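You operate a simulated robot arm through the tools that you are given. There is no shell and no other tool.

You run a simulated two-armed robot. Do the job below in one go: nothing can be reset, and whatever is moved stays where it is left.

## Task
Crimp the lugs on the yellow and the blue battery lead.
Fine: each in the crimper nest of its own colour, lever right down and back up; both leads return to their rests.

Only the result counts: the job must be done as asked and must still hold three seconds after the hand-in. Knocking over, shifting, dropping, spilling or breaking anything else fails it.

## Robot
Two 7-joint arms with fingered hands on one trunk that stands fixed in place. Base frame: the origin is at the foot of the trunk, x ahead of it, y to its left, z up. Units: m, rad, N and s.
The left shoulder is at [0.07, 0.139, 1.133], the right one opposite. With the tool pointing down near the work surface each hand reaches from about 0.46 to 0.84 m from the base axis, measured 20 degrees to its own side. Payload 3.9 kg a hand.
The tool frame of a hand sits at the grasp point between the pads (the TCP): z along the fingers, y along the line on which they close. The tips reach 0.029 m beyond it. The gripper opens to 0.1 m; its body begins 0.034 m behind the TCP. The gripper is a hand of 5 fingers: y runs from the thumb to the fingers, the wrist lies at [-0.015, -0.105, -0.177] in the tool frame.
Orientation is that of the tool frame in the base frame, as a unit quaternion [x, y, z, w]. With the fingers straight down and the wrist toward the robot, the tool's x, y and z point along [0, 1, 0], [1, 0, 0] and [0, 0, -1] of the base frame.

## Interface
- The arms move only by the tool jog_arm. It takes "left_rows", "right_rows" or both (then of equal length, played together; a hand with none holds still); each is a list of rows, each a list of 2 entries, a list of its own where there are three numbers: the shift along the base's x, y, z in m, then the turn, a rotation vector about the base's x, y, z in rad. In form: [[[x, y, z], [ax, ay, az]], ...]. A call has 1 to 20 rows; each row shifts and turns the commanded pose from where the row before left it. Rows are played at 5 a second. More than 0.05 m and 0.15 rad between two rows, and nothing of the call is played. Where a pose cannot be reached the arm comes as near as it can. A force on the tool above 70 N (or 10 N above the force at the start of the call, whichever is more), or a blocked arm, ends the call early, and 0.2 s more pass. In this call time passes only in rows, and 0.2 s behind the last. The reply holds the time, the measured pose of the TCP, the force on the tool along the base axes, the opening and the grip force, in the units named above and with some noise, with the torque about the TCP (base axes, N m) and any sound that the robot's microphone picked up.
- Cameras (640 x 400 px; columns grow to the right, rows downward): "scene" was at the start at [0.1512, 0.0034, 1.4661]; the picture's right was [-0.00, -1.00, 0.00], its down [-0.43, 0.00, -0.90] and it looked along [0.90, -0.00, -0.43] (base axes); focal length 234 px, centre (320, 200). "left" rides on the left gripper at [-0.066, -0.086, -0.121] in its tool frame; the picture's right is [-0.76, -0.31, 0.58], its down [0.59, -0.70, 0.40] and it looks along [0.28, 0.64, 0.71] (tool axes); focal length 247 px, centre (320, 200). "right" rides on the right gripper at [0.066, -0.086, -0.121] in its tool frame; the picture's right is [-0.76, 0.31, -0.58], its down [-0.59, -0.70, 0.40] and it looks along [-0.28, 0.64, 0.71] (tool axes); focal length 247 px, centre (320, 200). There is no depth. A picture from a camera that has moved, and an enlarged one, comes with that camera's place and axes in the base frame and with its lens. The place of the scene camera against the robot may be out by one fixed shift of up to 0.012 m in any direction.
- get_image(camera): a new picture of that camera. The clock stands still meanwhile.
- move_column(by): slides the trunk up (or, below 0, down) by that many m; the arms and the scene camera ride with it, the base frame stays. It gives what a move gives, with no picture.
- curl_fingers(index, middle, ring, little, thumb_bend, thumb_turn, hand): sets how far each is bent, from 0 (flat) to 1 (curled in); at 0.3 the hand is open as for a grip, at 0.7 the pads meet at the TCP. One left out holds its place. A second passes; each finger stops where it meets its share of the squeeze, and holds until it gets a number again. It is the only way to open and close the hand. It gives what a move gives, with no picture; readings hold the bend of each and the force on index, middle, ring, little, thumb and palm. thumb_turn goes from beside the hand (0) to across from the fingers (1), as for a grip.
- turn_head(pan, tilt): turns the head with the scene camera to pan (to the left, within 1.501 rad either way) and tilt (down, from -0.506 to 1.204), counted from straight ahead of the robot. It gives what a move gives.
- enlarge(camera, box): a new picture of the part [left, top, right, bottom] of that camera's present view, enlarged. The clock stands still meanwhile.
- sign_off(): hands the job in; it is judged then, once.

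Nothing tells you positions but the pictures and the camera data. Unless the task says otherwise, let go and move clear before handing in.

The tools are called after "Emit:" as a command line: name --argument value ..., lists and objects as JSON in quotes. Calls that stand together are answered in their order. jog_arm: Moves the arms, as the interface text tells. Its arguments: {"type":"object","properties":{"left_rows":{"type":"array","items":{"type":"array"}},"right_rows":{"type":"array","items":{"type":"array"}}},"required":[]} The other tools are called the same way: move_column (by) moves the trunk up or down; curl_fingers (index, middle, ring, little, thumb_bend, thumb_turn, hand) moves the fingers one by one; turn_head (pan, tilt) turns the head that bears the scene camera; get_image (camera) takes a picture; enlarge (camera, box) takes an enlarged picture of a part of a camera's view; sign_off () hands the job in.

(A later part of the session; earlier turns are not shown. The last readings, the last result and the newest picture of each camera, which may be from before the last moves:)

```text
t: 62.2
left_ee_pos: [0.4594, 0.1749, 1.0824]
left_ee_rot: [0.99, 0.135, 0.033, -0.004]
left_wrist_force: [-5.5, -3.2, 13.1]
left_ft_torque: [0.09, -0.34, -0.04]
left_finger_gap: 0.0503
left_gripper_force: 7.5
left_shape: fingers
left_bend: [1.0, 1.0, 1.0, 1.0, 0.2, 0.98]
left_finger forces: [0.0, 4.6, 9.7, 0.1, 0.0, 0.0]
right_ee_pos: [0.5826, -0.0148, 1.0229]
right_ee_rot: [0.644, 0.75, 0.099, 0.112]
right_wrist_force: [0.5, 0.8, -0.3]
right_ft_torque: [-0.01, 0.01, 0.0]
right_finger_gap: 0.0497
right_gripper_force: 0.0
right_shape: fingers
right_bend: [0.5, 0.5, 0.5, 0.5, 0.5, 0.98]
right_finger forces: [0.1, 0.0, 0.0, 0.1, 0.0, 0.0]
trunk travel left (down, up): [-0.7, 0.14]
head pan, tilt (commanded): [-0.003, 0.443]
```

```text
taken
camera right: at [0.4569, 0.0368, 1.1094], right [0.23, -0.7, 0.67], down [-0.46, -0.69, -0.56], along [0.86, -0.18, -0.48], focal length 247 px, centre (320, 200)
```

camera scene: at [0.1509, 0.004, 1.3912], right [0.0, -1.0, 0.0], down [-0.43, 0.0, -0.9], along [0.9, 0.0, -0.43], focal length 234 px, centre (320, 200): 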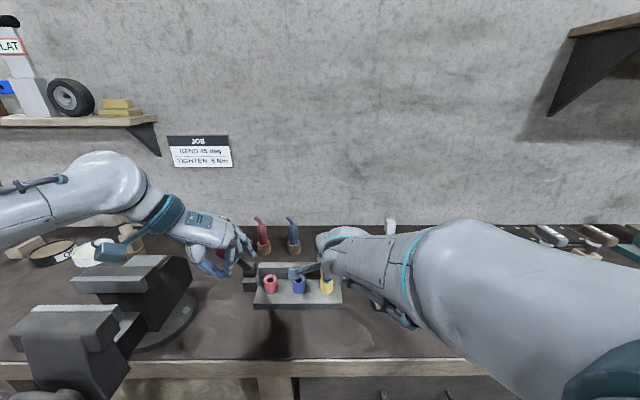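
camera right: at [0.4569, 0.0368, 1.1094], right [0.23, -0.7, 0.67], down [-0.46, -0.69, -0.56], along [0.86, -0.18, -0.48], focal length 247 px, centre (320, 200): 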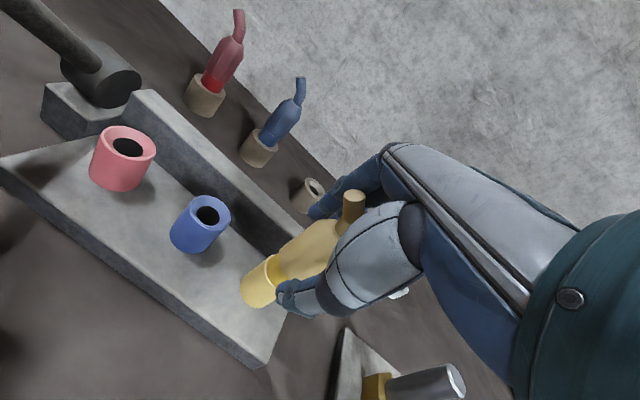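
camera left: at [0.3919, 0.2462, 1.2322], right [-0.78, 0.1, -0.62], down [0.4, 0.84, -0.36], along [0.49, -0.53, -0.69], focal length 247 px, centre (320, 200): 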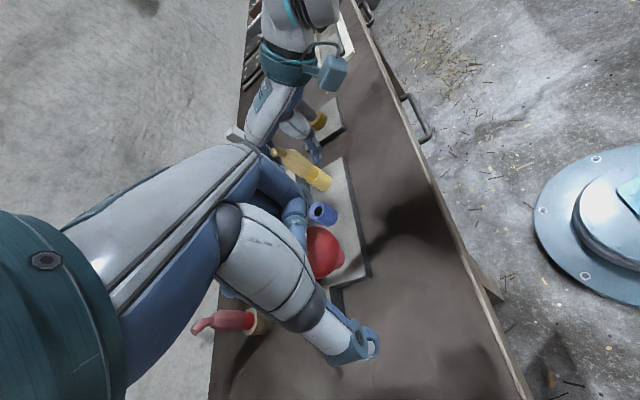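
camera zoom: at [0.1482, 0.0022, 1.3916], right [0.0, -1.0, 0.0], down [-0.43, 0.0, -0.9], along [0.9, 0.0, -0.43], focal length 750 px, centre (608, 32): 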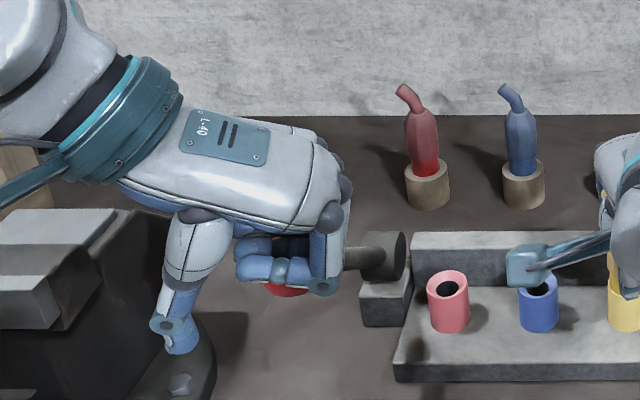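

The lever is going down at about 13 N. Continuing along the arc.

Emit:
jog_arm --left_rows '[[[-0.006, 0, -0.012], [0, 0, 0]], [[-0.005, 0, -0.012], [0, 0, 0]], [[-0.004, 0, -0.012], [0, 0, 0]]]'

Emit:
enlarge --camera "scene" --box '[130, 200, 330, 325]'

Emit:
get_image --camera "right"

```text
t: 63.0
left_ee_pos: [0.4453, 0.1705, 1.0502]
left_ee_rot: [0.99, 0.135, 0.036, -0.002]
left_wrist_force: [0.8, -17.9, 38.7]
left_ft_torque: [0.52, -0.54, -0.24]
left_finger_gap: 0.0506
left_gripper_force: 22.5
left_shape: fingers
left_bend: [1.0, 1.0, 1.0, 1.0, 0.2, 0.98]
left_finger forces: [0.1, 29.1, 16.1, 0.1, 0.0, 0.0]
right_ee_pos: [0.5827, -0.0197, 1.0223]
right_ee_rot: [0.644, 0.75, 0.1, 0.113]
right_wrist_force: [0.6, 0.4, 0.5]
right_ft_torque: [0.0, 0.02, 0.01]
right_finger_gap: 0.0495
right_gripper_force: 0.3
right_shape: fingers
right_bend: [0.5, 0.5, 0.5, 0.5, 0.5, 0.98]
right_finger forces: [0.2, 0.0, 0.0, 0.0, 0.0, 0.0]
trunk travel left (down, up): [-0.7, 0.14]
head pan, tilt (commanded): [-0.003, 0.443]
```

```text
3.20 times, centred on (230, 262) of scene
camera zoom: at [0.1472, -0.0027, 1.3922], right [0.0, -1.0, 0.0], down [-0.43, 0.01, -0.9], along [0.9, 0.0, -0.43], focal length 750 px, centre (608, 0)
```

zoom: 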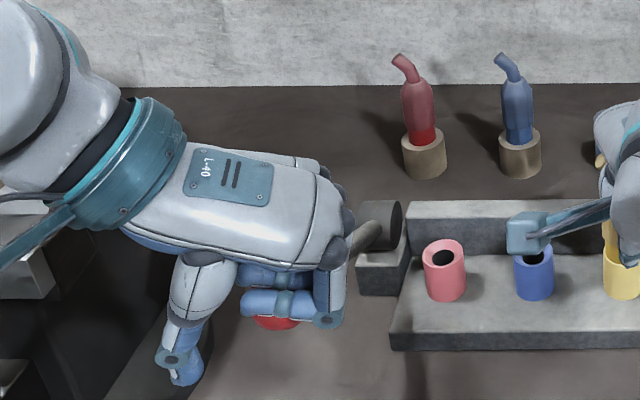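

```text
taken
camera right: at [0.4562, 0.0327, 1.1104], right [0.23, -0.71, 0.67], down [-0.46, -0.69, -0.56], along [0.86, -0.18, -0.48], focal length 247 px, centre (320, 200)
```

right: 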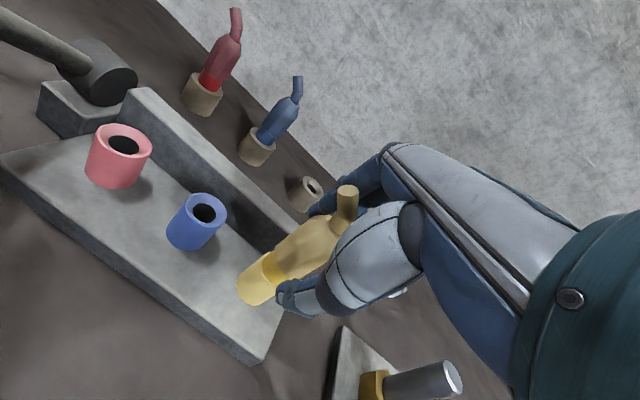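

Resistance has risen to ~39 N with some side force, as the lever is well past 60°. I'll shift the fist 8 mm left to centre on the ball while pressing on in small steps.

Emit:
jog_arm --left_rows '[[[-0.002, 0.004, -0.006], [0, 0, 0]], [[-0.002, 0.004, -0.006], [0, 0, 0]]]'

Emit:
enlarge --camera "scene" --box '[130, 200, 330, 325]'

Emit:
get_image --camera "right"

```text
t: 63.5
left_ee_pos: [0.4424, 0.1728, 1.0503]
left_ee_rot: [0.99, 0.136, 0.045, 0.01]
left_wrist_force: [-2.7, -27.2, 28.5]
left_ft_torque: [0.56, -0.47, -0.43]
left_finger_gap: 0.0498
left_gripper_force: 20.1
left_shape: fingers
left_bend: [1.0, 1.0, 1.0, 1.0, 0.2, 0.98]
left_finger forces: [0.1, 26.5, 14.0, 0.0, 0.0, 0.1]
right_ee_pos: [0.5816, -0.0181, 1.0219]
right_ee_rot: [0.644, 0.75, 0.099, 0.113]
right_wrist_force: [0.6, 0.2, -0.2]
right_ft_torque: [0.03, 0.01, -0.03]
right_finger_gap: 0.0498
right_gripper_force: 0.0
right_shape: fingers
right_bend: [0.5, 0.5, 0.5, 0.5, 0.5, 0.98]
right_finger forces: [0.2, 0.0, 0.0, 0.0, 0.0, 0.0]
trunk travel left (down, up): [-0.7, 0.14]
head pan, tilt (commanded): [-0.003, 0.443]
stopped in row 2 (left hand): the force on the tool passed its limit at 73 N (the readings are from after the stop); the commanded pose is now the measured one
```

```text
3.20 times, centred on (230, 262) of scene
camera zoom: at [0.1468, -0.0002, 1.3912], right [0.0, -1.0, 0.0], down [-0.43, 0.0, -0.91], along [0.91, 0.0, -0.43], focal length 750 px, centre (608, 0)
```

zoom: 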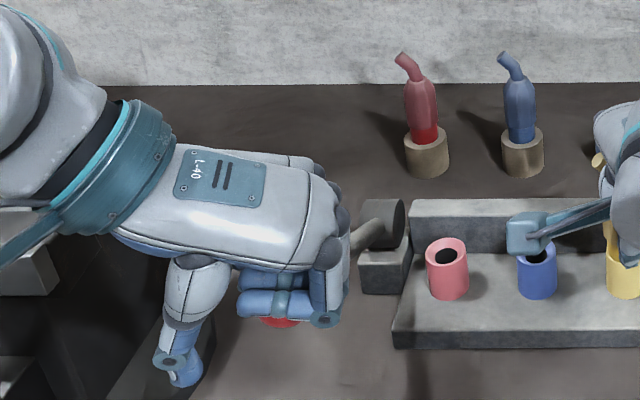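

```text
taken
camera right: at [0.4556, 0.0352, 1.1094], right [0.23, -0.7, 0.67], down [-0.46, -0.69, -0.56], along [0.86, -0.18, -0.48], focal length 247 px, centre (320, 200)
```

right: 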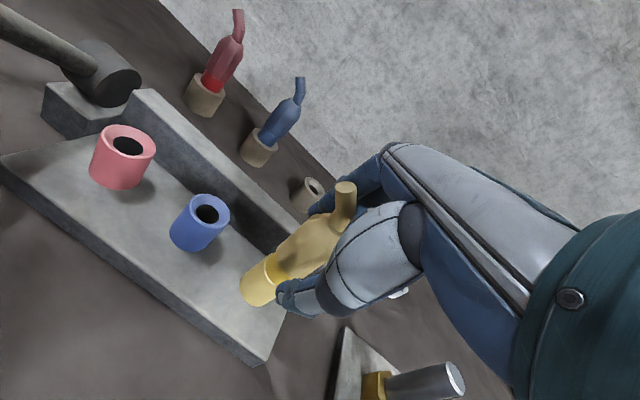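

The push stopped at 73 N with a large sideways share, so either the lever is at its stop or I am pressing off-centre. I'll back off 15 mm, recentre on the ball and press straight again.

Emit:
jog_arm --left_rows '[[[0, 0, 0.01], [0, 0, 0]], [[0, 0.005, 0.008], [0, 0, 0]], [[0, 0.005, 0], [0, 0, 0]]]'

Emit:
enlarge --camera "scene" --box '[130, 200, 330, 325]'

Emit:
get_image --camera "left"

Emit:
get_image --camera "right"

```text
t: 64.3
left_ee_pos: [0.4466, 0.1884, 1.0614]
left_ee_rot: [0.99, 0.137, 0.04, 0.004]
left_wrist_force: [-0.4, -2.8, 3.3]
left_ft_torque: [0.02, -0.06, -0.05]
left_finger_gap: 0.05
left_gripper_force: 1.9
left_shape: fingers
left_bend: [1.0, 1.0, 1.0, 1.0, 0.2, 0.98]
left_finger forces: [0.1, 3.8, 0.0, 0.1, 0.0, 0.1]
right_ee_pos: [0.5845, -0.0153, 1.0191]
right_ee_rot: [0.644, 0.75, 0.099, 0.113]
right_wrist_force: [-0.2, 0.1, -0.2]
right_ft_torque: [0.0, 0.02, 0.02]
right_finger_gap: 0.0497
right_gripper_force: 0.0
right_shape: fingers
right_bend: [0.5, 0.5, 0.5, 0.5, 0.5, 0.98]
right_finger forces: [0.1, 0.1, 0.0, 0.1, 0.0, 0.0]
trunk travel left (down, up): [-0.7, 0.14]
head pan, tilt (commanded): [-0.003, 0.443]
```

```text
3.20 times, centred on (230, 262) of scene
camera zoom: at [0.1507, 0.0025, 1.391], right [0.0, -1.0, 0.0], down [-0.43, 0.0, -0.9], along [0.9, 0.0, -0.43], focal length 750 px, centre (608, 0)
```

zoom: 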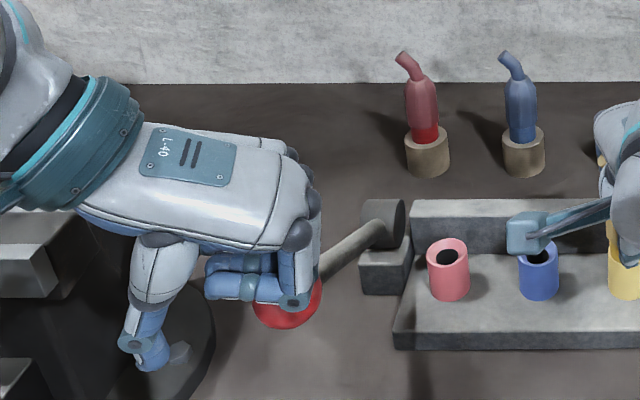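

```text
taken
camera left: at [0.3497, 0.2522, 1.176], right [-0.76, 0.09, -0.64], down [0.41, 0.84, -0.36], along [0.5, -0.54, -0.68], focal length 247 px, centre (320, 200)
```

left: 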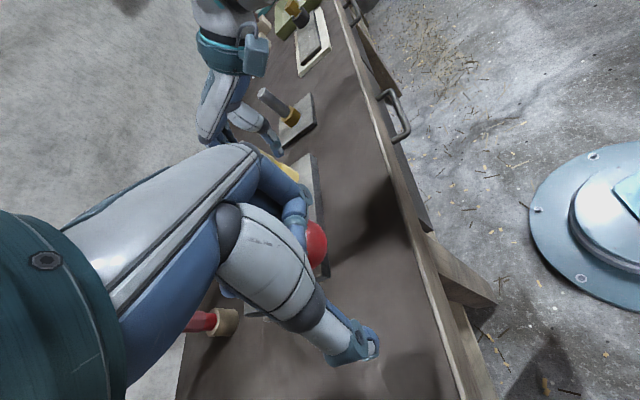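

```text
taken
camera right: at [0.4589, 0.037, 1.1082], right [0.23, -0.7, 0.67], down [-0.46, -0.69, -0.56], along [0.86, -0.18, -0.48], focal length 247 px, centre (320, 200)
```

right: 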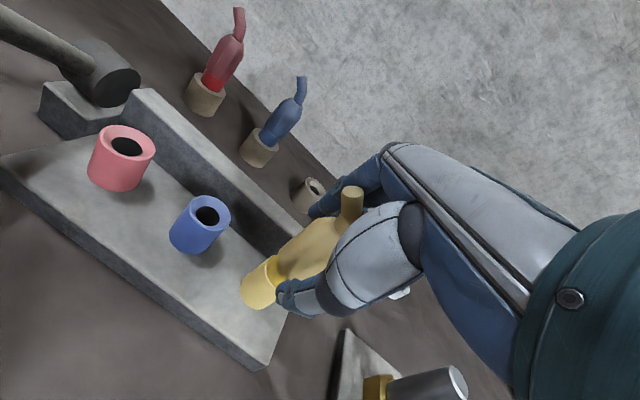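

The ball sits at about (0.455, 0.1855, 1.054), roughly 65° from upright. I'll press again centred on it to confirm whether that is the end stop.

Emit:
jog_arm --left_rows '[[[0.003, -0.003, -0.005], [0, 0, 0]], [[0, 0, -0.005], [0, 0, 0]], [[0, 0, -0.005], [0, 0, 0]]]'

Emit:
enlarge --camera "scene" --box '[130, 200, 330, 325]'

Emit:
enlarge --camera "right" --box '[0, 0, 160, 100]'

```text
t: 65.1
left_ee_pos: [0.4448, 0.1789, 1.0548]
left_ee_rot: [0.99, 0.135, 0.046, 0.008]
left_wrist_force: [-0.7, -14.5, 43.7]
left_ft_torque: [-0.02, -0.57, -0.15]
left_finger_gap: 0.05
left_gripper_force: 22.3
left_shape: fingers
left_bend: [1.0, 1.0, 1.0, 1.0, 0.2, 0.98]
left_finger forces: [0.0, 44.1, 0.0, 0.0, 0.1, 0.0]
right_ee_pos: [0.5799, -0.0196, 1.023]
right_ee_rot: [0.645, 0.749, 0.1, 0.113]
right_wrist_force: [-0.1, -0.4, -0.2]
right_ft_torque: [0.03, 0.01, -0.03]
right_finger_gap: 0.0496
right_gripper_force: 0.0
right_shape: fingers
right_bend: [0.5, 0.5, 0.5, 0.5, 0.5, 0.98]
right_finger forces: [0.1, 0.1, 0.0, 0.0, 0.0, 0.0]
trunk travel left (down, up): [-0.7, 0.14]
head pan, tilt (commanded): [-0.003, 0.443]
```

```text
3.20 times, centred on (230, 262) of scene
camera zoom: at [0.1452, -0.003, 1.3923], right [0.0, -1.0, 0.0], down [-0.42, 0.01, -0.91], along [0.91, 0.0, -0.42], focal length 750 px, centre (608, 0)
```

zoom: 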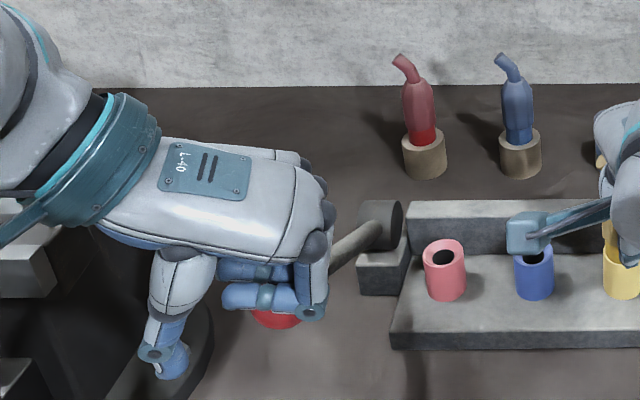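

```text
4.00 times, centred on (80, 50) of right
camera zoom: at [0.4546, 0.0325, 1.1111], right [0.22, -0.71, 0.67], down [-0.46, -0.69, -0.57], along [0.86, -0.18, -0.48], focal length 988 px, centre (1280, 800)
```

zoom: 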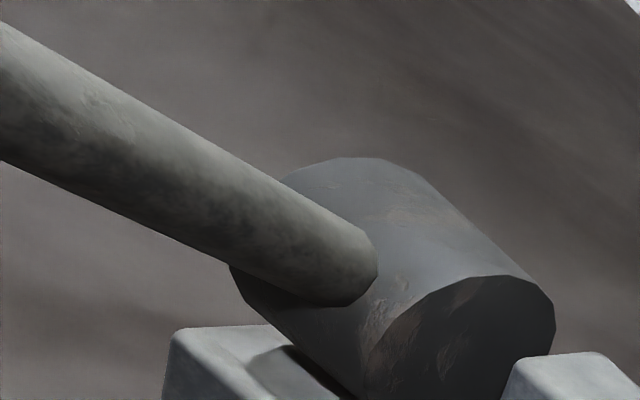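

Pressed twice to a firm stop with over 70 N, the lever stays down by itself, so that is its end position. Now I'll lift off, open thumb, index and middle (ring and little stay curled), and prepare to pinch the ball to bring the lever back up.

Emit:
jog_arm --left_rows '[[[0, 0, 0.015], [0, 0, 0]], [[0, 0.003, 0.02], [0, 0, 0]], [[0, 0.003, 0.025], [0, 0, 0]], [[0, 0, 0.01], [0, 0, 0]]]'

Emit:
curl_fingers --hand "left" --index 0.3 --middle 0.3 --thumb_bend 0.3

Emit:
get_image --camera "left"

Emit:
enlarge --camera "scene" --box '[130, 180, 330, 305]'

Emit:
get_image --camera "right"

```text
t: 66.1
left_ee_pos: [0.4492, 0.1925, 1.1147]
left_ee_rot: [0.99, 0.137, 0.038, 0.006]
left_wrist_force: [0.8, -1.0, -0.1]
left_ft_torque: [-0.01, -0.04, 0.02]
left_finger_gap: 0.0504
left_gripper_force: 0.0
left_shape: fingers
left_bend: [1.0, 1.0, 1.0, 1.0, 0.2, 0.98]
left_finger forces: [0.0, 0.1, 0.1, 0.1, 0.0, 0.0]
right_ee_pos: [0.5854, -0.014, 1.0192]
right_ee_rot: [0.644, 0.75, 0.098, 0.113]
right_wrist_force: [-0.2, -0.4, 0.0]
right_ft_torque: [-0.02, -0.01, -0.01]
right_finger_gap: 0.0497
right_gripper_force: 0.2
right_shape: fingers
right_bend: [0.5, 0.5, 0.5, 0.5, 0.5, 0.98]
right_finger forces: [0.1, 0.0, 0.0, 0.0, 0.0, 0.0]
trunk travel left (down, up): [-0.7, 0.14]
head pan, tilt (commanded): [-0.003, 0.443]
```

```text
t: 67.1
left_ee_pos: [0.4502, 0.1908, 1.116]
left_ee_rot: [0.99, 0.136, 0.039, 0.005]
left_wrist_force: [-0.5, 0.0, 0.9]
left_ft_torque: [-0.02, 0.0, -0.02]
left_finger_gap: 0.0985
left_gripper_force: 0.2
left_shape: fingers
left_bend: [0.3, 0.3, 1.0, 1.0, 0.3, 0.98]
left_finger forces: [0.0, 0.0, 0.0, 0.0, 0.0, 0.1]
right_ee_pos: [0.5855, -0.0152, 1.02]
right_ee_rot: [0.644, 0.75, 0.097, 0.113]
right_wrist_force: [0.2, 0.3, 0.1]
right_ft_torque: [0.0, -0.01, -0.02]
right_finger_gap: 0.0497
right_gripper_force: 0.3
right_shape: fingers
right_bend: [0.5, 0.5, 0.5, 0.5, 0.5, 0.98]
right_finger forces: [0.1, 0.0, 0.0, 0.1, 0.0, 0.1]
trunk travel left (down, up): [-0.7, 0.14]
head pan, tilt (commanded): [-0.003, 0.443]
```

```text
taken
camera left: at [0.3529, 0.2548, 1.2302], right [-0.76, 0.09, -0.64], down [0.41, 0.84, -0.37], along [0.5, -0.54, -0.68], focal length 247 px, centre (320, 200)
```

left: 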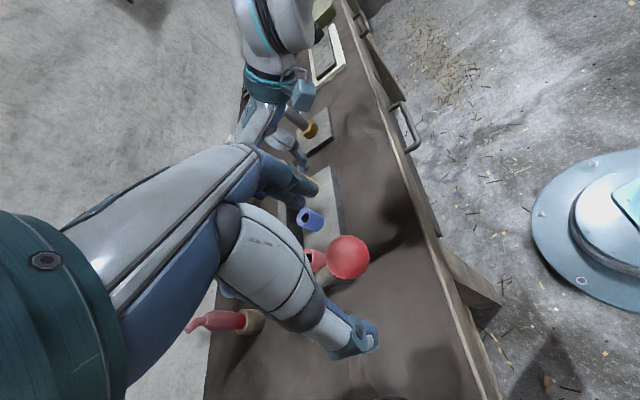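

```text
3.20 times, centred on (230, 242) of scene
camera zoom: at [0.1514, 0.0035, 1.3911], right [0.0, -1.0, 0.0], down [-0.43, 0.0, -0.9], along [0.9, 0.0, -0.43], focal length 750 px, centre (608, 64)
```

zoom: 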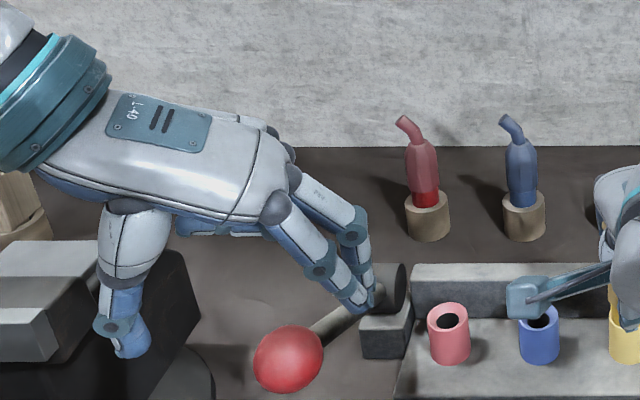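

```text
taken
camera right: at [0.4594, 0.0378, 1.1081], right [0.23, -0.7, 0.67], down [-0.46, -0.69, -0.56], along [0.86, -0.18, -0.48], focal length 247 px, centre (320, 200)
```

right: 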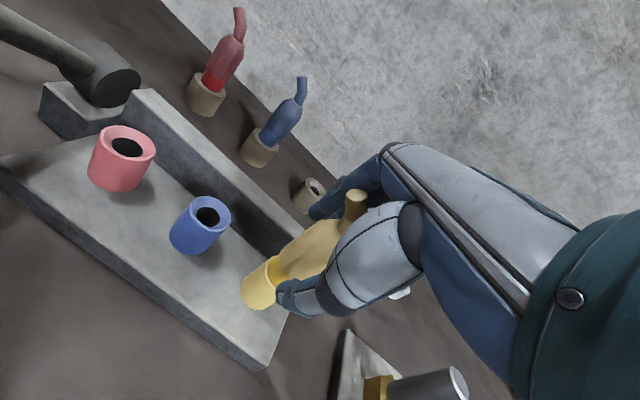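

The lever stays down at about 62–65° from upright. I'll compare the shaft angle unloaded with the loaded view to be sure that it is the stop.

Emit:
enlarge --camera "right" --box '[0, 0, 160, 100]'

Emit:
enlarge --camera "scene" --box '[190, 230, 290, 300]'

```text
4.00 times, centred on (80, 50) of right
camera zoom: at [0.4594, 0.0378, 1.1081], right [0.23, -0.7, 0.67], down [-0.46, -0.69, -0.56], along [0.86, -0.18, -0.48], focal length 988 px, centre (1280, 800)
```

zoom: 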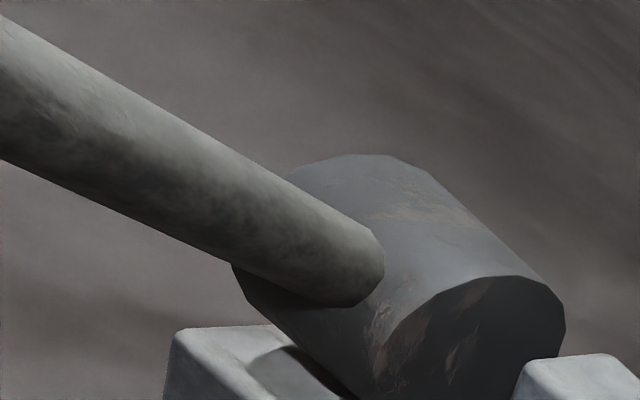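

```text
5.71 times, centred on (240, 265) of scene
camera zoom: at [0.1514, 0.0035, 1.3911], right [0.0, -1.0, 0.0], down [-0.43, 0.0, -0.9], along [0.9, 0.0, -0.43], focal length 1339 px, centre (777, -171)
```

zoom: 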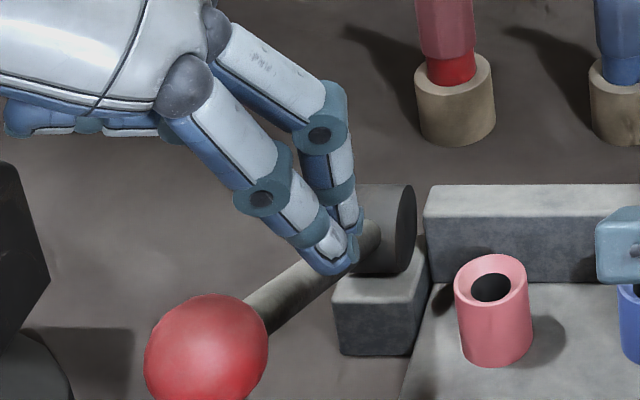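

Loaded and unloaded shaft angles match, so the lever was hard on its stop. Next I'll bring the open thumb, index and middle down around the ball at (0.461, 0.185, 1.055).

Emit:
jog_arm --left_rows '[[[0.006, -0.0095, -0.003], [0, 0, 0]], [[0, 0, -0.02], [0, 0, 0]], [[0, 0, -0.02], [0, 0, 0]], [[0, 0, -0.02], [0, 0, 0]], [[0, 0, 0], [0, 0, 0]]]'

Emit:
get_image --camera "left"

Emit:
enlarge --camera "scene" --box '[150, 200, 310, 300]'

```text
t: 68.3
left_ee_pos: [0.4554, 0.1813, 1.0543]
left_ee_rot: [0.99, 0.136, 0.041, 0.005]
left_wrist_force: [-0.4, -0.3, -0.1]
left_ft_torque: [-0.04, 0.01, -0.03]
left_finger_gap: 0.0984
left_gripper_force: 0.1
left_shape: fingers
left_bend: [0.3, 0.3, 1.0, 1.0, 0.3, 0.98]
left_finger forces: [0.0, 0.0, 0.0, 0.1, 0.0, 0.0]
right_ee_pos: [0.5852, -0.0138, 1.0194]
right_ee_rot: [0.645, 0.75, 0.097, 0.113]
right_wrist_force: [0.3, 0.5, -1.0]
right_ft_torque: [0.03, 0.0, 0.02]
right_finger_gap: 0.0496
right_gripper_force: 0.0
right_shape: fingers
right_bend: [0.5, 0.5, 0.5, 0.5, 0.5, 0.98]
right_finger forces: [0.1, 0.0, 0.1, 0.0, 0.0, 0.0]
trunk travel left (down, up): [-0.7, 0.14]
head pan, tilt (commanded): [-0.003, 0.443]
```

```text
taken
camera left: at [0.3593, 0.2461, 1.1683], right [-0.76, 0.09, -0.64], down [0.41, 0.84, -0.37], along [0.5, -0.54, -0.68], focal length 247 px, centre (320, 200)
```

left: 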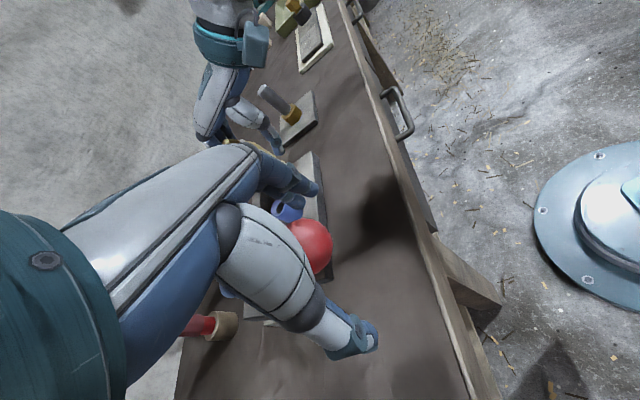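

```text
4.00 times, centred on (230, 250) of scene
camera zoom: at [0.1511, 0.0034, 1.3911], right [0.0, -1.0, 0.0], down [-0.43, 0.0, -0.9], along [0.9, 0.0, -0.43], focal length 937 px, centre (680, 0)
```

zoom: 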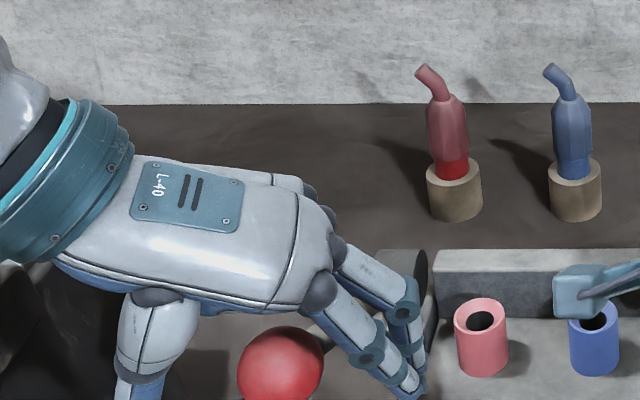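

The ball is centred at the grasp point. Closing thumb, index and middle on it.

Emit:
curl_fingers --hand "left" --index 0.62 --middle 0.62 --thumb_bend 0.62

Emit:
curl_fingers --hand "left" --index 0.7 --middle 0.7 --thumb_bend 0.75

Emit:
get_image --camera "left"

Emit:
enlarge --camera "scene" --box '[150, 210, 310, 310]'

```text
t: 69.3
left_ee_pos: [0.4554, 0.1825, 1.055]
left_ee_rot: [0.99, 0.136, 0.039, 0.006]
left_wrist_force: [0.6, -2.4, -1.0]
left_ft_torque: [0.01, 0.02, -0.02]
left_finger_gap: 0.0228
left_gripper_force: 1.7
left_shape: fingers
left_bend: [0.6, 0.62, 1.0, 1.0, 0.62, 0.98]
left_finger forces: [2.1, 0.2, 0.0, 0.0, 0.0, 0.0]
right_ee_pos: [0.585, -0.015, 1.0195]
right_ee_rot: [0.644, 0.75, 0.098, 0.112]
right_wrist_force: [0.5, 0.3, -1.0]
right_ft_torque: [0.02, -0.02, 0.01]
right_finger_gap: 0.0496
right_gripper_force: 0.3
right_shape: fingers
right_bend: [0.5, 0.5, 0.5, 0.5, 0.5, 0.98]
right_finger forces: [0.1, 0.0, 0.0, 0.0, 0.0, 0.0]
trunk travel left (down, up): [-0.7, 0.14]
head pan, tilt (commanded): [-0.003, 0.443]
```

```text
t: 70.3
left_ee_pos: [0.4567, 0.1805, 1.0552]
left_ee_rot: [0.99, 0.136, 0.04, 0.004]
left_wrist_force: [1.2, -5.0, -1.8]
left_ft_torque: [-0.03, 0.0, -0.06]
left_finger_gap: 0.0144
left_gripper_force: 10.9
left_shape: fingers
left_bend: [0.63, 0.65, 1.0, 1.0, 0.65, 0.97]
left_finger forces: [8.3, 5.3, 0.0, 0.0, 8.3, 0.0]
right_ee_pos: [0.5847, -0.0155, 1.0198]
right_ee_rot: [0.644, 0.75, 0.099, 0.114]
right_wrist_force: [0.5, 0.1, -0.7]
right_ft_torque: [0.01, -0.01, 0.02]
right_finger_gap: 0.0496
right_gripper_force: 0.1
right_shape: fingers
right_bend: [0.5, 0.5, 0.5, 0.5, 0.5, 0.98]
right_finger forces: [0.1, 0.0, 0.1, 0.1, 0.0, 0.0]
trunk travel left (down, up): [-0.7, 0.14]
head pan, tilt (commanded): [-0.003, 0.443]
```

```text
taken
camera left: at [0.3599, 0.2451, 1.1686], right [-0.76, 0.09, -0.64], down [0.41, 0.84, -0.37], along [0.5, -0.54, -0.68], focal length 247 px, centre (320, 200)
```

left: 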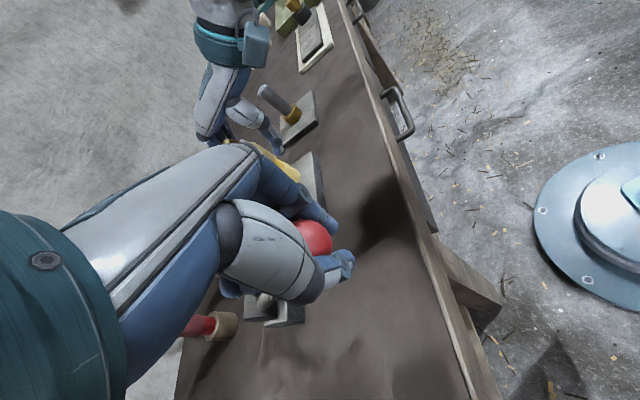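

```text
4.00 times, centred on (230, 260) of scene
camera zoom: at [0.1517, 0.0022, 1.3911], right [0.0, -1.0, 0.0], down [-0.43, 0.0, -0.9], along [0.9, 0.0, -0.43], focal length 937 px, centre (680, -40)
```

zoom: 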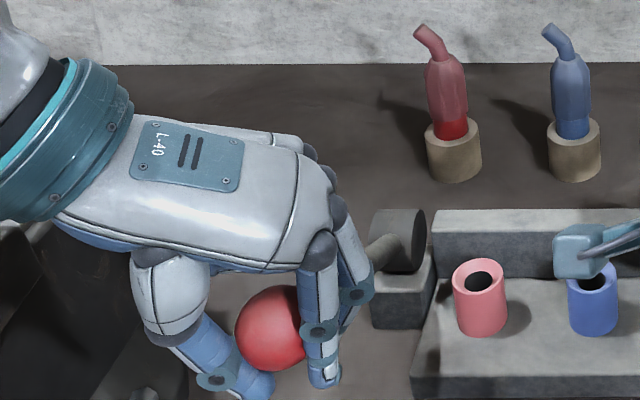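

A firm pinch again (8.3, 5.3 and 8.3 N). I'll lift the lever back along its arc in stages.

Emit:
jog_arm --left_rows '[[[0.005, 0, 0.009], [0, 0, 0]], [[0.0056, 0, 0.0087], [0, 0, 0]], [[0.006, 0, 0.0083], [0, 0, 0]], [[0.0067, 0, 0.0079], [0, 0, 0]], [[0.007, 0, 0.0074], [0, 0, 0]], [[0.0076, 0, 0.0071], [0, 0, 0]]]'

Emit:
enlarge --camera "scene" --box '[150, 190, 310, 290]'

Emit:
get_image --camera "right"

```text
t: 71.7
left_ee_pos: [0.4921, 0.1817, 1.1027]
left_ee_rot: [0.99, 0.136, 0.039, 0.005]
left_wrist_force: [-1.1, -4.0, -2.1]
left_ft_torque: [0.02, 0.09, 0.0]
left_finger_gap: 0.0081
left_gripper_force: 9.2
left_shape: fingers
left_bend: [0.65, 0.65, 1.0, 1.0, 0.71, 0.96]
left_finger forces: [5.8, 5.9, 0.0, 0.0, 5.9, 0.0]
right_ee_pos: [0.5835, -0.0158, 1.0212]
right_ee_rot: [0.644, 0.75, 0.098, 0.113]
right_wrist_force: [1.0, -0.5, -0.2]
right_ft_torque: [0.02, 0.0, 0.0]
right_finger_gap: 0.0497
right_gripper_force: 0.0
right_shape: fingers
right_bend: [0.5, 0.5, 0.5, 0.5, 0.5, 0.98]
right_finger forces: [0.1, 0.0, 0.0, 0.0, 0.0, 0.0]
trunk travel left (down, up): [-0.7, 0.14]
head pan, tilt (commanded): [-0.003, 0.443]
```

```text
4.00 times, centred on (230, 240) of scene
camera zoom: at [0.1515, 0.0021, 1.3911], right [0.0, -1.0, 0.0], down [-0.43, 0.0, -0.9], along [0.9, 0.0, -0.43], focal length 937 px, centre (680, 40)
```

zoom: 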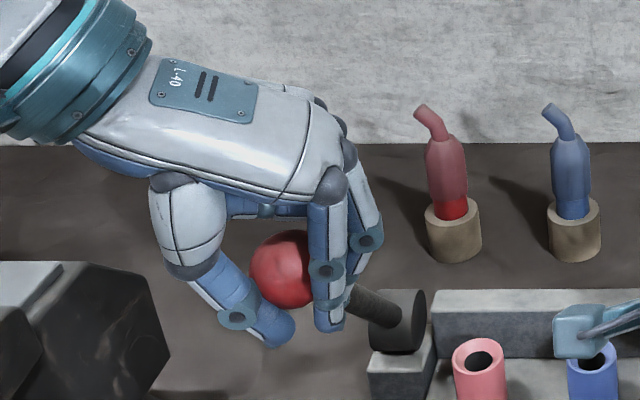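

```text
taken
camera right: at [0.4595, 0.0367, 1.1081], right [0.23, -0.7, 0.67], down [-0.46, -0.69, -0.56], along [0.86, -0.18, -0.48], focal length 247 px, centre (320, 200)
```

right: 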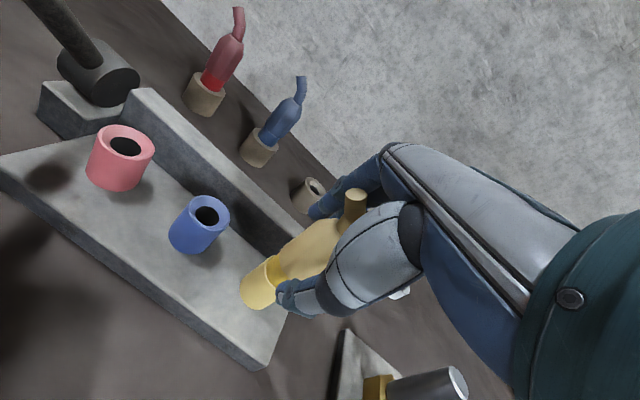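

The lever is coming up with the hand (about 40° now). Continuing toward upright.

Emit:
jog_arm --left_rows '[[[0.008, 0, 0.0065], [0, 0, 0]], [[0.0082, 0, 0.006], [0, 0, 0]], [[0.0086, 0, 0.0056], [0, 0, 0]], [[0.009, 0, 0.005], [0, 0, 0]], [[0.0094, 0, 0.0045], [0, 0, 0]], [[0.0094, 0, 0.004], [0, 0, 0]]]'

Emit:
enlarge --camera "scene" --box '[150, 170, 310, 270]'

Emit:
get_image --camera "right"

```text
t: 73.1
left_ee_pos: [0.5462, 0.1808, 1.1349]
left_ee_rot: [0.99, 0.136, 0.04, 0.005]
left_wrist_force: [-0.9, -4.5, -0.1]
left_ft_torque: [0.02, 0.04, -0.03]
left_finger_gap: 0.0
left_gripper_force: 6.6
left_shape: fingers
left_bend: [0.68, 0.65, 1.0, 1.0, 0.74, 0.96]
left_finger forces: [2.7, 5.1, 0.1, 0.1, 3.8, 0.1]
right_ee_pos: [0.5852, -0.016, 1.0205]
right_ee_rot: [0.644, 0.75, 0.098, 0.112]
right_wrist_force: [0.6, 0.3, 0.2]
right_ft_torque: [0.01, -0.01, 0.02]
right_finger_gap: 0.0496
right_gripper_force: 0.0
right_shape: fingers
right_bend: [0.5, 0.5, 0.5, 0.5, 0.5, 0.98]
right_finger forces: [0.1, 0.1, 0.0, 0.1, 0.0, 0.1]
trunk travel left (down, up): [-0.7, 0.14]
head pan, tilt (commanded): [-0.003, 0.443]
```

```text
4.00 times, centred on (230, 220) of scene
camera zoom: at [0.1511, 0.0022, 1.3912], right [0.0, -1.0, 0.0], down [-0.43, 0.0, -0.9], along [0.9, 0.0, -0.43], focal length 937 px, centre (680, 120)
```

zoom: 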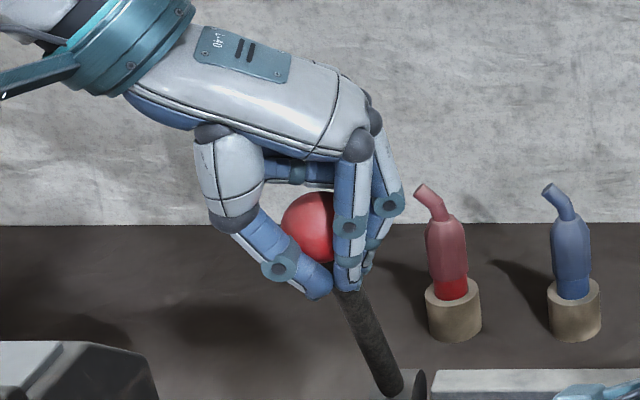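

```text
taken
camera right: at [0.4592, 0.0367, 1.1083], right [0.23, -0.7, 0.67], down [-0.46, -0.69, -0.56], along [0.86, -0.18, -0.48], focal length 247 px, centre (320, 200)
```

right: 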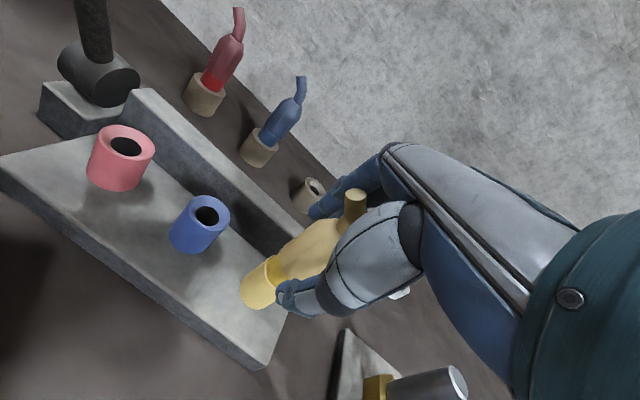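

Lever about 20° from upright. Continuing to fully upright.

Emit:
jog_arm --left_rows '[[[0.0098, 0, 0.0032], [0, 0, 0]], [[0.0098, 0, 0.0028], [0, 0, 0]], [[0.01, 0, 0.0022], [0, 0, 0]], [[0.01, 0, 0.0016], [0, 0, 0]], [[0.01, 0, 0.001], [0, 0, 0]], [[0.01, 0, 0.0004], [0, 0, 0]]]'

Emit:
enlarge --camera "scene" --box '[150, 160, 310, 260]'

Emit:
get_image --camera "right"

Emit:
get_image --camera "left"

```text
t: 74.5
left_ee_pos: [0.6062, 0.1804, 1.1463]
left_ee_rot: [0.99, 0.136, 0.04, 0.005]
left_wrist_force: [0.0, -4.4, 1.9]
left_ft_torque: [0.02, 0.1, -0.08]
left_finger_gap: 0.0
left_gripper_force: 6.8
left_shape: fingers
left_bend: [0.68, 0.66, 1.0, 1.0, 0.74, 0.96]
left_finger forces: [1.2, 5.6, 5.1, 0.1, 2.0, 0.0]
right_ee_pos: [0.5847, -0.0159, 1.0203]
right_ee_rot: [0.644, 0.75, 0.099, 0.113]
right_wrist_force: [-0.4, -0.1, 0.7]
right_ft_torque: [-0.04, -0.01, -0.01]
right_finger_gap: 0.0495
right_gripper_force: 0.3
right_shape: fingers
right_bend: [0.5, 0.5, 0.5, 0.5, 0.5, 0.98]
right_finger forces: [0.1, 0.0, 0.0, 0.0, 0.0, 0.0]
trunk travel left (down, up): [-0.7, 0.14]
head pan, tilt (commanded): [-0.003, 0.443]
```

```text
4.00 times, centred on (230, 210) of scene
camera zoom: at [0.151, 0.0019, 1.3912], right [0.0, -1.0, 0.0], down [-0.43, 0.0, -0.9], along [0.9, 0.0, -0.43], focal length 937 px, centre (680, 160)
```

zoom: 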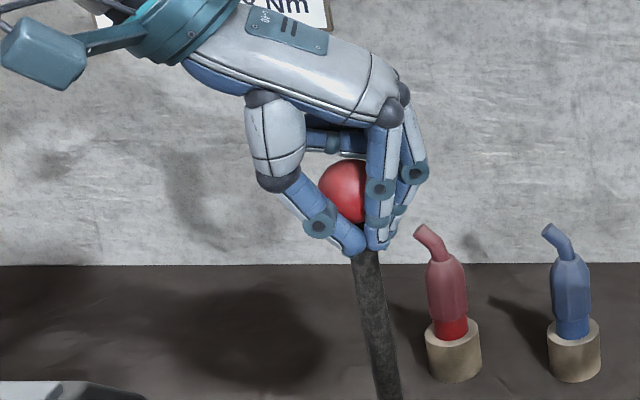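

```text
taken
camera right: at [0.4591, 0.0365, 1.1083], right [0.23, -0.7, 0.67], down [-0.46, -0.69, -0.56], along [0.86, -0.18, -0.48], focal length 247 px, centre (320, 200)
```

right: 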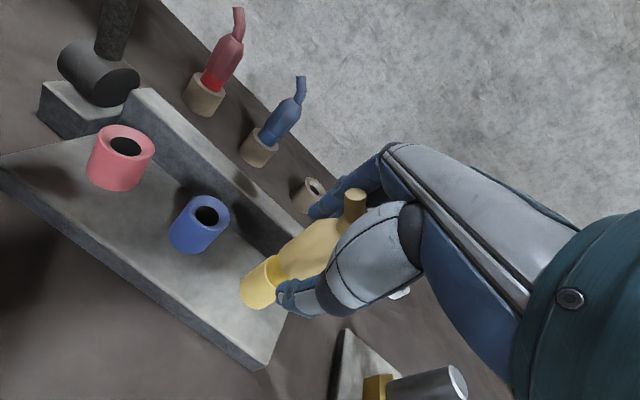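

```text
taken
camera left: at [0.5097, 0.2442, 1.2604], right [-0.76, 0.09, -0.64], down [0.41, 0.84, -0.37], along [0.5, -0.54, -0.68], focal length 247 px, centre (320, 200)
```

left: 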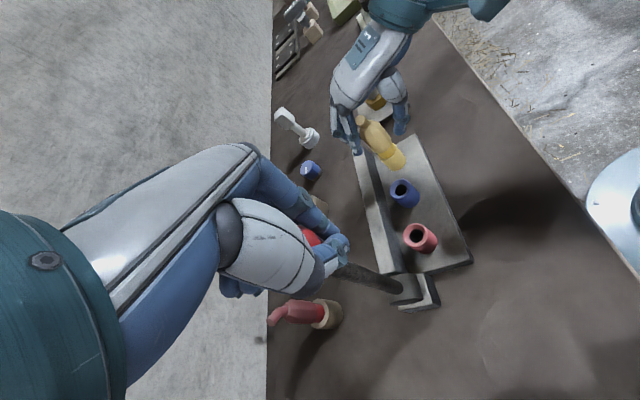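

Nearly there: the ball is ~10 mm short of its original spot. I'll push the rest of the way until the back stop is felt.

Emit:
jog_arm --left_rows '[[[0.006, 0, 0.0], [0, 0, 0]], [[0.006, 0, 0.0], [0, 0, 0]]]'

Emit:
enlarge --camera "scene" --box '[150, 160, 310, 260]'

```text
t: 75.1
left_ee_pos: [0.6155, 0.1807, 1.146]
left_ee_rot: [0.99, 0.135, 0.041, 0.004]
left_wrist_force: [-11.0, -5.7, -2.8]
left_ft_torque: [0.02, 0.08, -0.09]
left_finger_gap: 0.0
left_gripper_force: 7.1
left_shape: fingers
left_bend: [0.68, 0.66, 1.0, 1.0, 0.74, 0.96]
left_finger forces: [4.5, 5.1, 0.0, 0.0, 5.2, 0.0]
right_ee_pos: [0.5821, -0.0147, 1.0217]
right_ee_rot: [0.644, 0.75, 0.1, 0.114]
right_wrist_force: [0.1, 0.3, -0.1]
right_ft_torque: [-0.03, 0.03, 0.0]
right_finger_gap: 0.05
right_gripper_force: 0.1
right_shape: fingers
right_bend: [0.5, 0.5, 0.5, 0.5, 0.5, 0.98]
right_finger forces: [0.1, 0.0, 0.0, 0.0, 0.0, 0.1]
trunk travel left (down, up): [-0.7, 0.14]
head pan, tilt (commanded): [-0.003, 0.443]
```

```text
4.00 times, centred on (230, 210) of scene
camera zoom: at [0.148, 0.0018, 1.3914], right [0.0, -1.0, 0.0], down [-0.43, 0.0, -0.9], along [0.9, 0.0, -0.43], focal length 937 px, centre (680, 160)
```

zoom: 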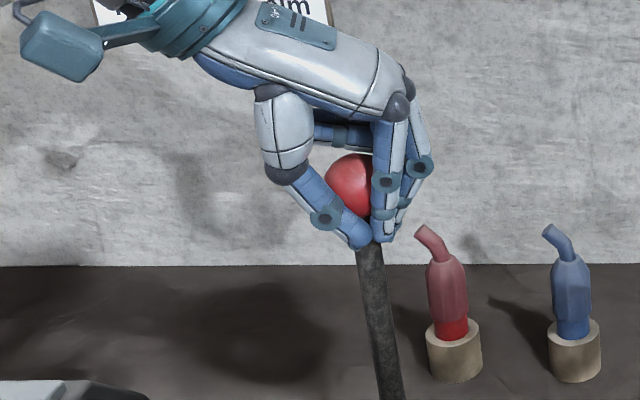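

The lever is back against its stop, with the ball exactly at its original spot in the view. I'll release it with the left hand and lift clear.

Emit:
curl_fingers --hand "left" --index 0.3 --middle 0.3 --thumb_bend 0.3

Emit:
jog_arm --left_rows '[[[-0.002, 0, 0.025], [0, 0, 0]], [[-0.004, 0, 0.03], [0, 0, 0]], [[-0.01, 0, 0.03], [0, 0, 0]], [[-0.03, 0.01, 0.02], [0, 0, 0]], [[-0.03, 0.02, 0.01], [0, 0, 0]], [[-0.03, 0.02, 0.0], [0, 0, 0]]]'

Emit:
get_image --camera "scene"

Emit:
get_image --camera "left"

```text
t: 76.1
left_ee_pos: [0.6182, 0.1815, 1.1456]
left_ee_rot: [0.99, 0.136, 0.041, 0.005]
left_wrist_force: [-0.9, -0.5, -0.1]
left_ft_torque: [-0.02, -0.03, 0.03]
left_finger_gap: 0.0983
left_gripper_force: 0.1
left_shape: fingers
left_bend: [0.3, 0.3, 1.0, 1.0, 0.3, 0.97]
left_finger forces: [0.1, 0.1, 0.1, 0.0, 0.0, 0.1]
right_ee_pos: [0.5845, -0.0142, 1.0203]
right_ee_rot: [0.644, 0.751, 0.097, 0.113]
right_wrist_force: [-0.2, 0.4, 0.5]
right_ft_torque: [-0.01, -0.01, -0.01]
right_finger_gap: 0.0499
right_gripper_force: 0.0
right_shape: fingers
right_bend: [0.5, 0.5, 0.5, 0.5, 0.5, 0.98]
right_finger forces: [0.1, 0.0, 0.0, 0.0, 0.1, 0.0]
trunk travel left (down, up): [-0.7, 0.14]
head pan, tilt (commanded): [-0.003, 0.443]
```

```text
t: 77.5
left_ee_pos: [0.5097, 0.2341, 1.2616]
left_ee_rot: [0.99, 0.137, 0.04, 0.007]
left_wrist_force: [0.0, -0.1, -1.1]
left_ft_torque: [-0.03, -0.03, 0.01]
left_finger_gap: 0.0985
left_gripper_force: 0.0
left_shape: fingers
left_bend: [0.3, 0.3, 1.0, 1.0, 0.3, 0.98]
left_finger forces: [0.1, 0.0, 0.1, 0.0, 0.0, 0.1]
right_ee_pos: [0.5835, -0.0131, 1.0212]
right_ee_rot: [0.644, 0.75, 0.098, 0.115]
right_wrist_force: [-0.3, 0.5, -0.5]
right_ft_torque: [-0.02, -0.01, -0.01]
right_finger_gap: 0.0496
right_gripper_force: 0.0
right_shape: fingers
right_bend: [0.5, 0.5, 0.5, 0.5, 0.5, 0.98]
right_finger forces: [0.1, 0.0, 0.0, 0.0, 0.1, 0.0]
trunk travel left (down, up): [-0.7, 0.14]
head pan, tilt (commanded): [-0.003, 0.443]
```

```text
taken
camera scene: at [0.1493, 0.0047, 1.3913], right [0.0, -1.0, 0.0], down [-0.43, 0.0, -0.9], along [0.9, 0.0, -0.43], focal length 234 px, centre (320, 200)
```

scene: 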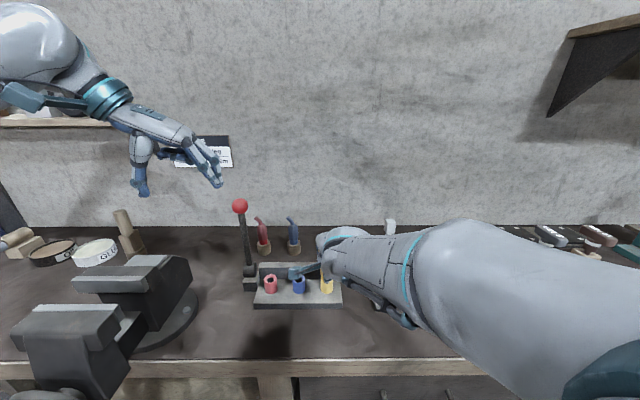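

```text
taken
camera left: at [0.4131, 0.2975, 1.375], right [-0.76, 0.09, -0.64], down [0.41, 0.84, -0.37], along [0.5, -0.54, -0.67], focal length 247 px, centre (320, 200)
```

left: 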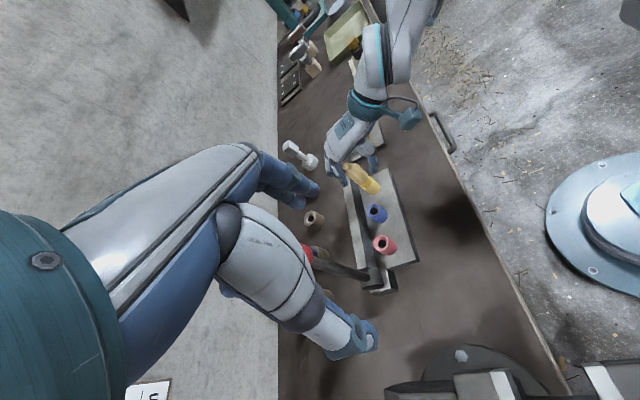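

The lever stands upright as at the start. Now I'll regrip the yellow lead with the right hand.

Emit:
curl_fingers --hand "right" --index 0.62 --middle 0.62 --ring 0.7 --little 0.7 --thumb_bend 0.6

Emit:
curl_fingers --hand "right" --index 0.7 --middle 0.7 --thumb_bend 0.7

Emit:
get_image --camera "right"

Emit:
enlarge --camera "left" --box '[300, 100, 460, 300]'

```text
t: 78.5
left_ee_pos: [0.5116, 0.234, 1.26]
left_ee_rot: [0.99, 0.136, 0.04, 0.005]
left_wrist_force: [0.2, 0.3, -0.3]
left_ft_torque: [0.03, 0.03, 0.02]
left_finger_gap: 0.0983
left_gripper_force: 0.0
left_shape: fingers
left_bend: [0.3, 0.3, 1.0, 1.0, 0.3, 0.98]
left_finger forces: [0.1, 0.1, 0.0, 0.0, 0.0, 0.0]
right_ee_pos: [0.584, -0.0136, 1.0205]
right_ee_rot: [0.644, 0.75, 0.097, 0.114]
right_wrist_force: [0.0, 0.8, -0.2]
right_ft_torque: [0.01, 0.05, 0.02]
right_finger_gap: 0.0261
right_gripper_force: 2.2
right_shape: fingers
right_bend: [0.61, 0.62, 0.7, 0.7, 0.59, 0.99]
right_finger forces: [0.7, 0.2, 0.0, 0.1, 1.5, 0.0]
trunk travel left (down, up): [-0.7, 0.14]
head pan, tilt (commanded): [-0.003, 0.443]
```

```text
t: 79.5
left_ee_pos: [0.5113, 0.2329, 1.2615]
left_ee_rot: [0.99, 0.136, 0.04, 0.006]
left_wrist_force: [0.0, 1.0, 0.3]
left_ft_torque: [-0.02, -0.03, -0.02]
left_finger_gap: 0.0984
left_gripper_force: 0.1
left_shape: fingers
left_bend: [0.3, 0.3, 1.0, 1.0, 0.3, 0.98]
left_finger forces: [0.0, 0.0, 0.0, 0.0, 0.0, 0.0]
right_ee_pos: [0.5843, -0.0146, 1.0198]
right_ee_rot: [0.643, 0.751, 0.098, 0.114]
right_wrist_force: [-1.1, -1.1, 2.2]
right_ft_torque: [-0.05, 0.12, -0.01]
right_finger_gap: 0.0222
right_gripper_force: 9.4
right_shape: fingers
right_bend: [0.65, 0.65, 0.7, 0.7, 0.63, 0.99]
right_finger forces: [4.8, 4.3, 0.0, 0.0, 9.4, 0.0]
trunk travel left (down, up): [-0.7, 0.14]
head pan, tilt (commanded): [-0.003, 0.443]
```

```text
taken
camera right: at [0.4589, 0.0377, 1.1085], right [0.23, -0.7, 0.67], down [-0.46, -0.69, -0.56], along [0.86, -0.18, -0.48], focal length 247 px, centre (320, 200)
```

right: 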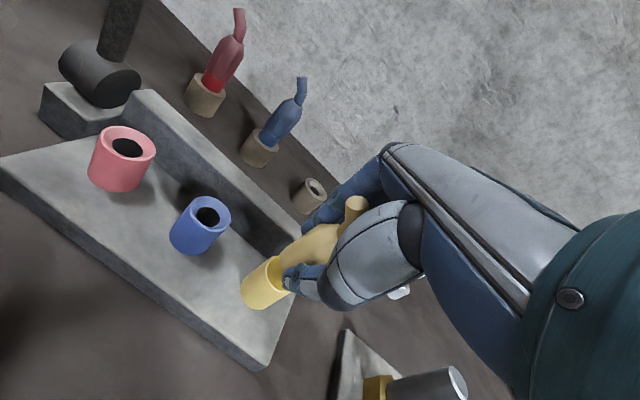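

```text
2.00 times, centred on (380, 200) of left
camera zoom: at [0.4148, 0.2962, 1.3749], right [-0.76, 0.09, -0.64], down [0.41, 0.84, -0.37], along [0.5, -0.54, -0.68], focal length 494 px, centre (200, 200)
```

zoom: 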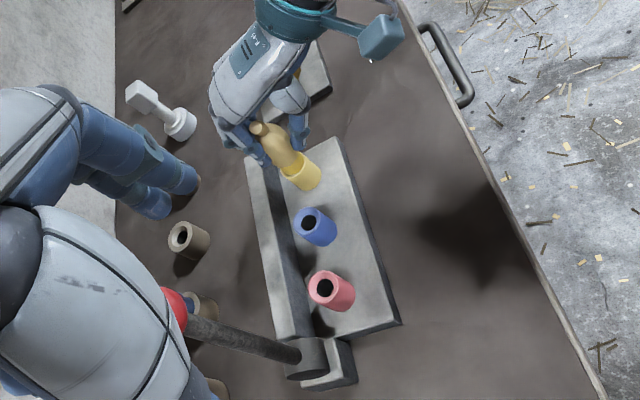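

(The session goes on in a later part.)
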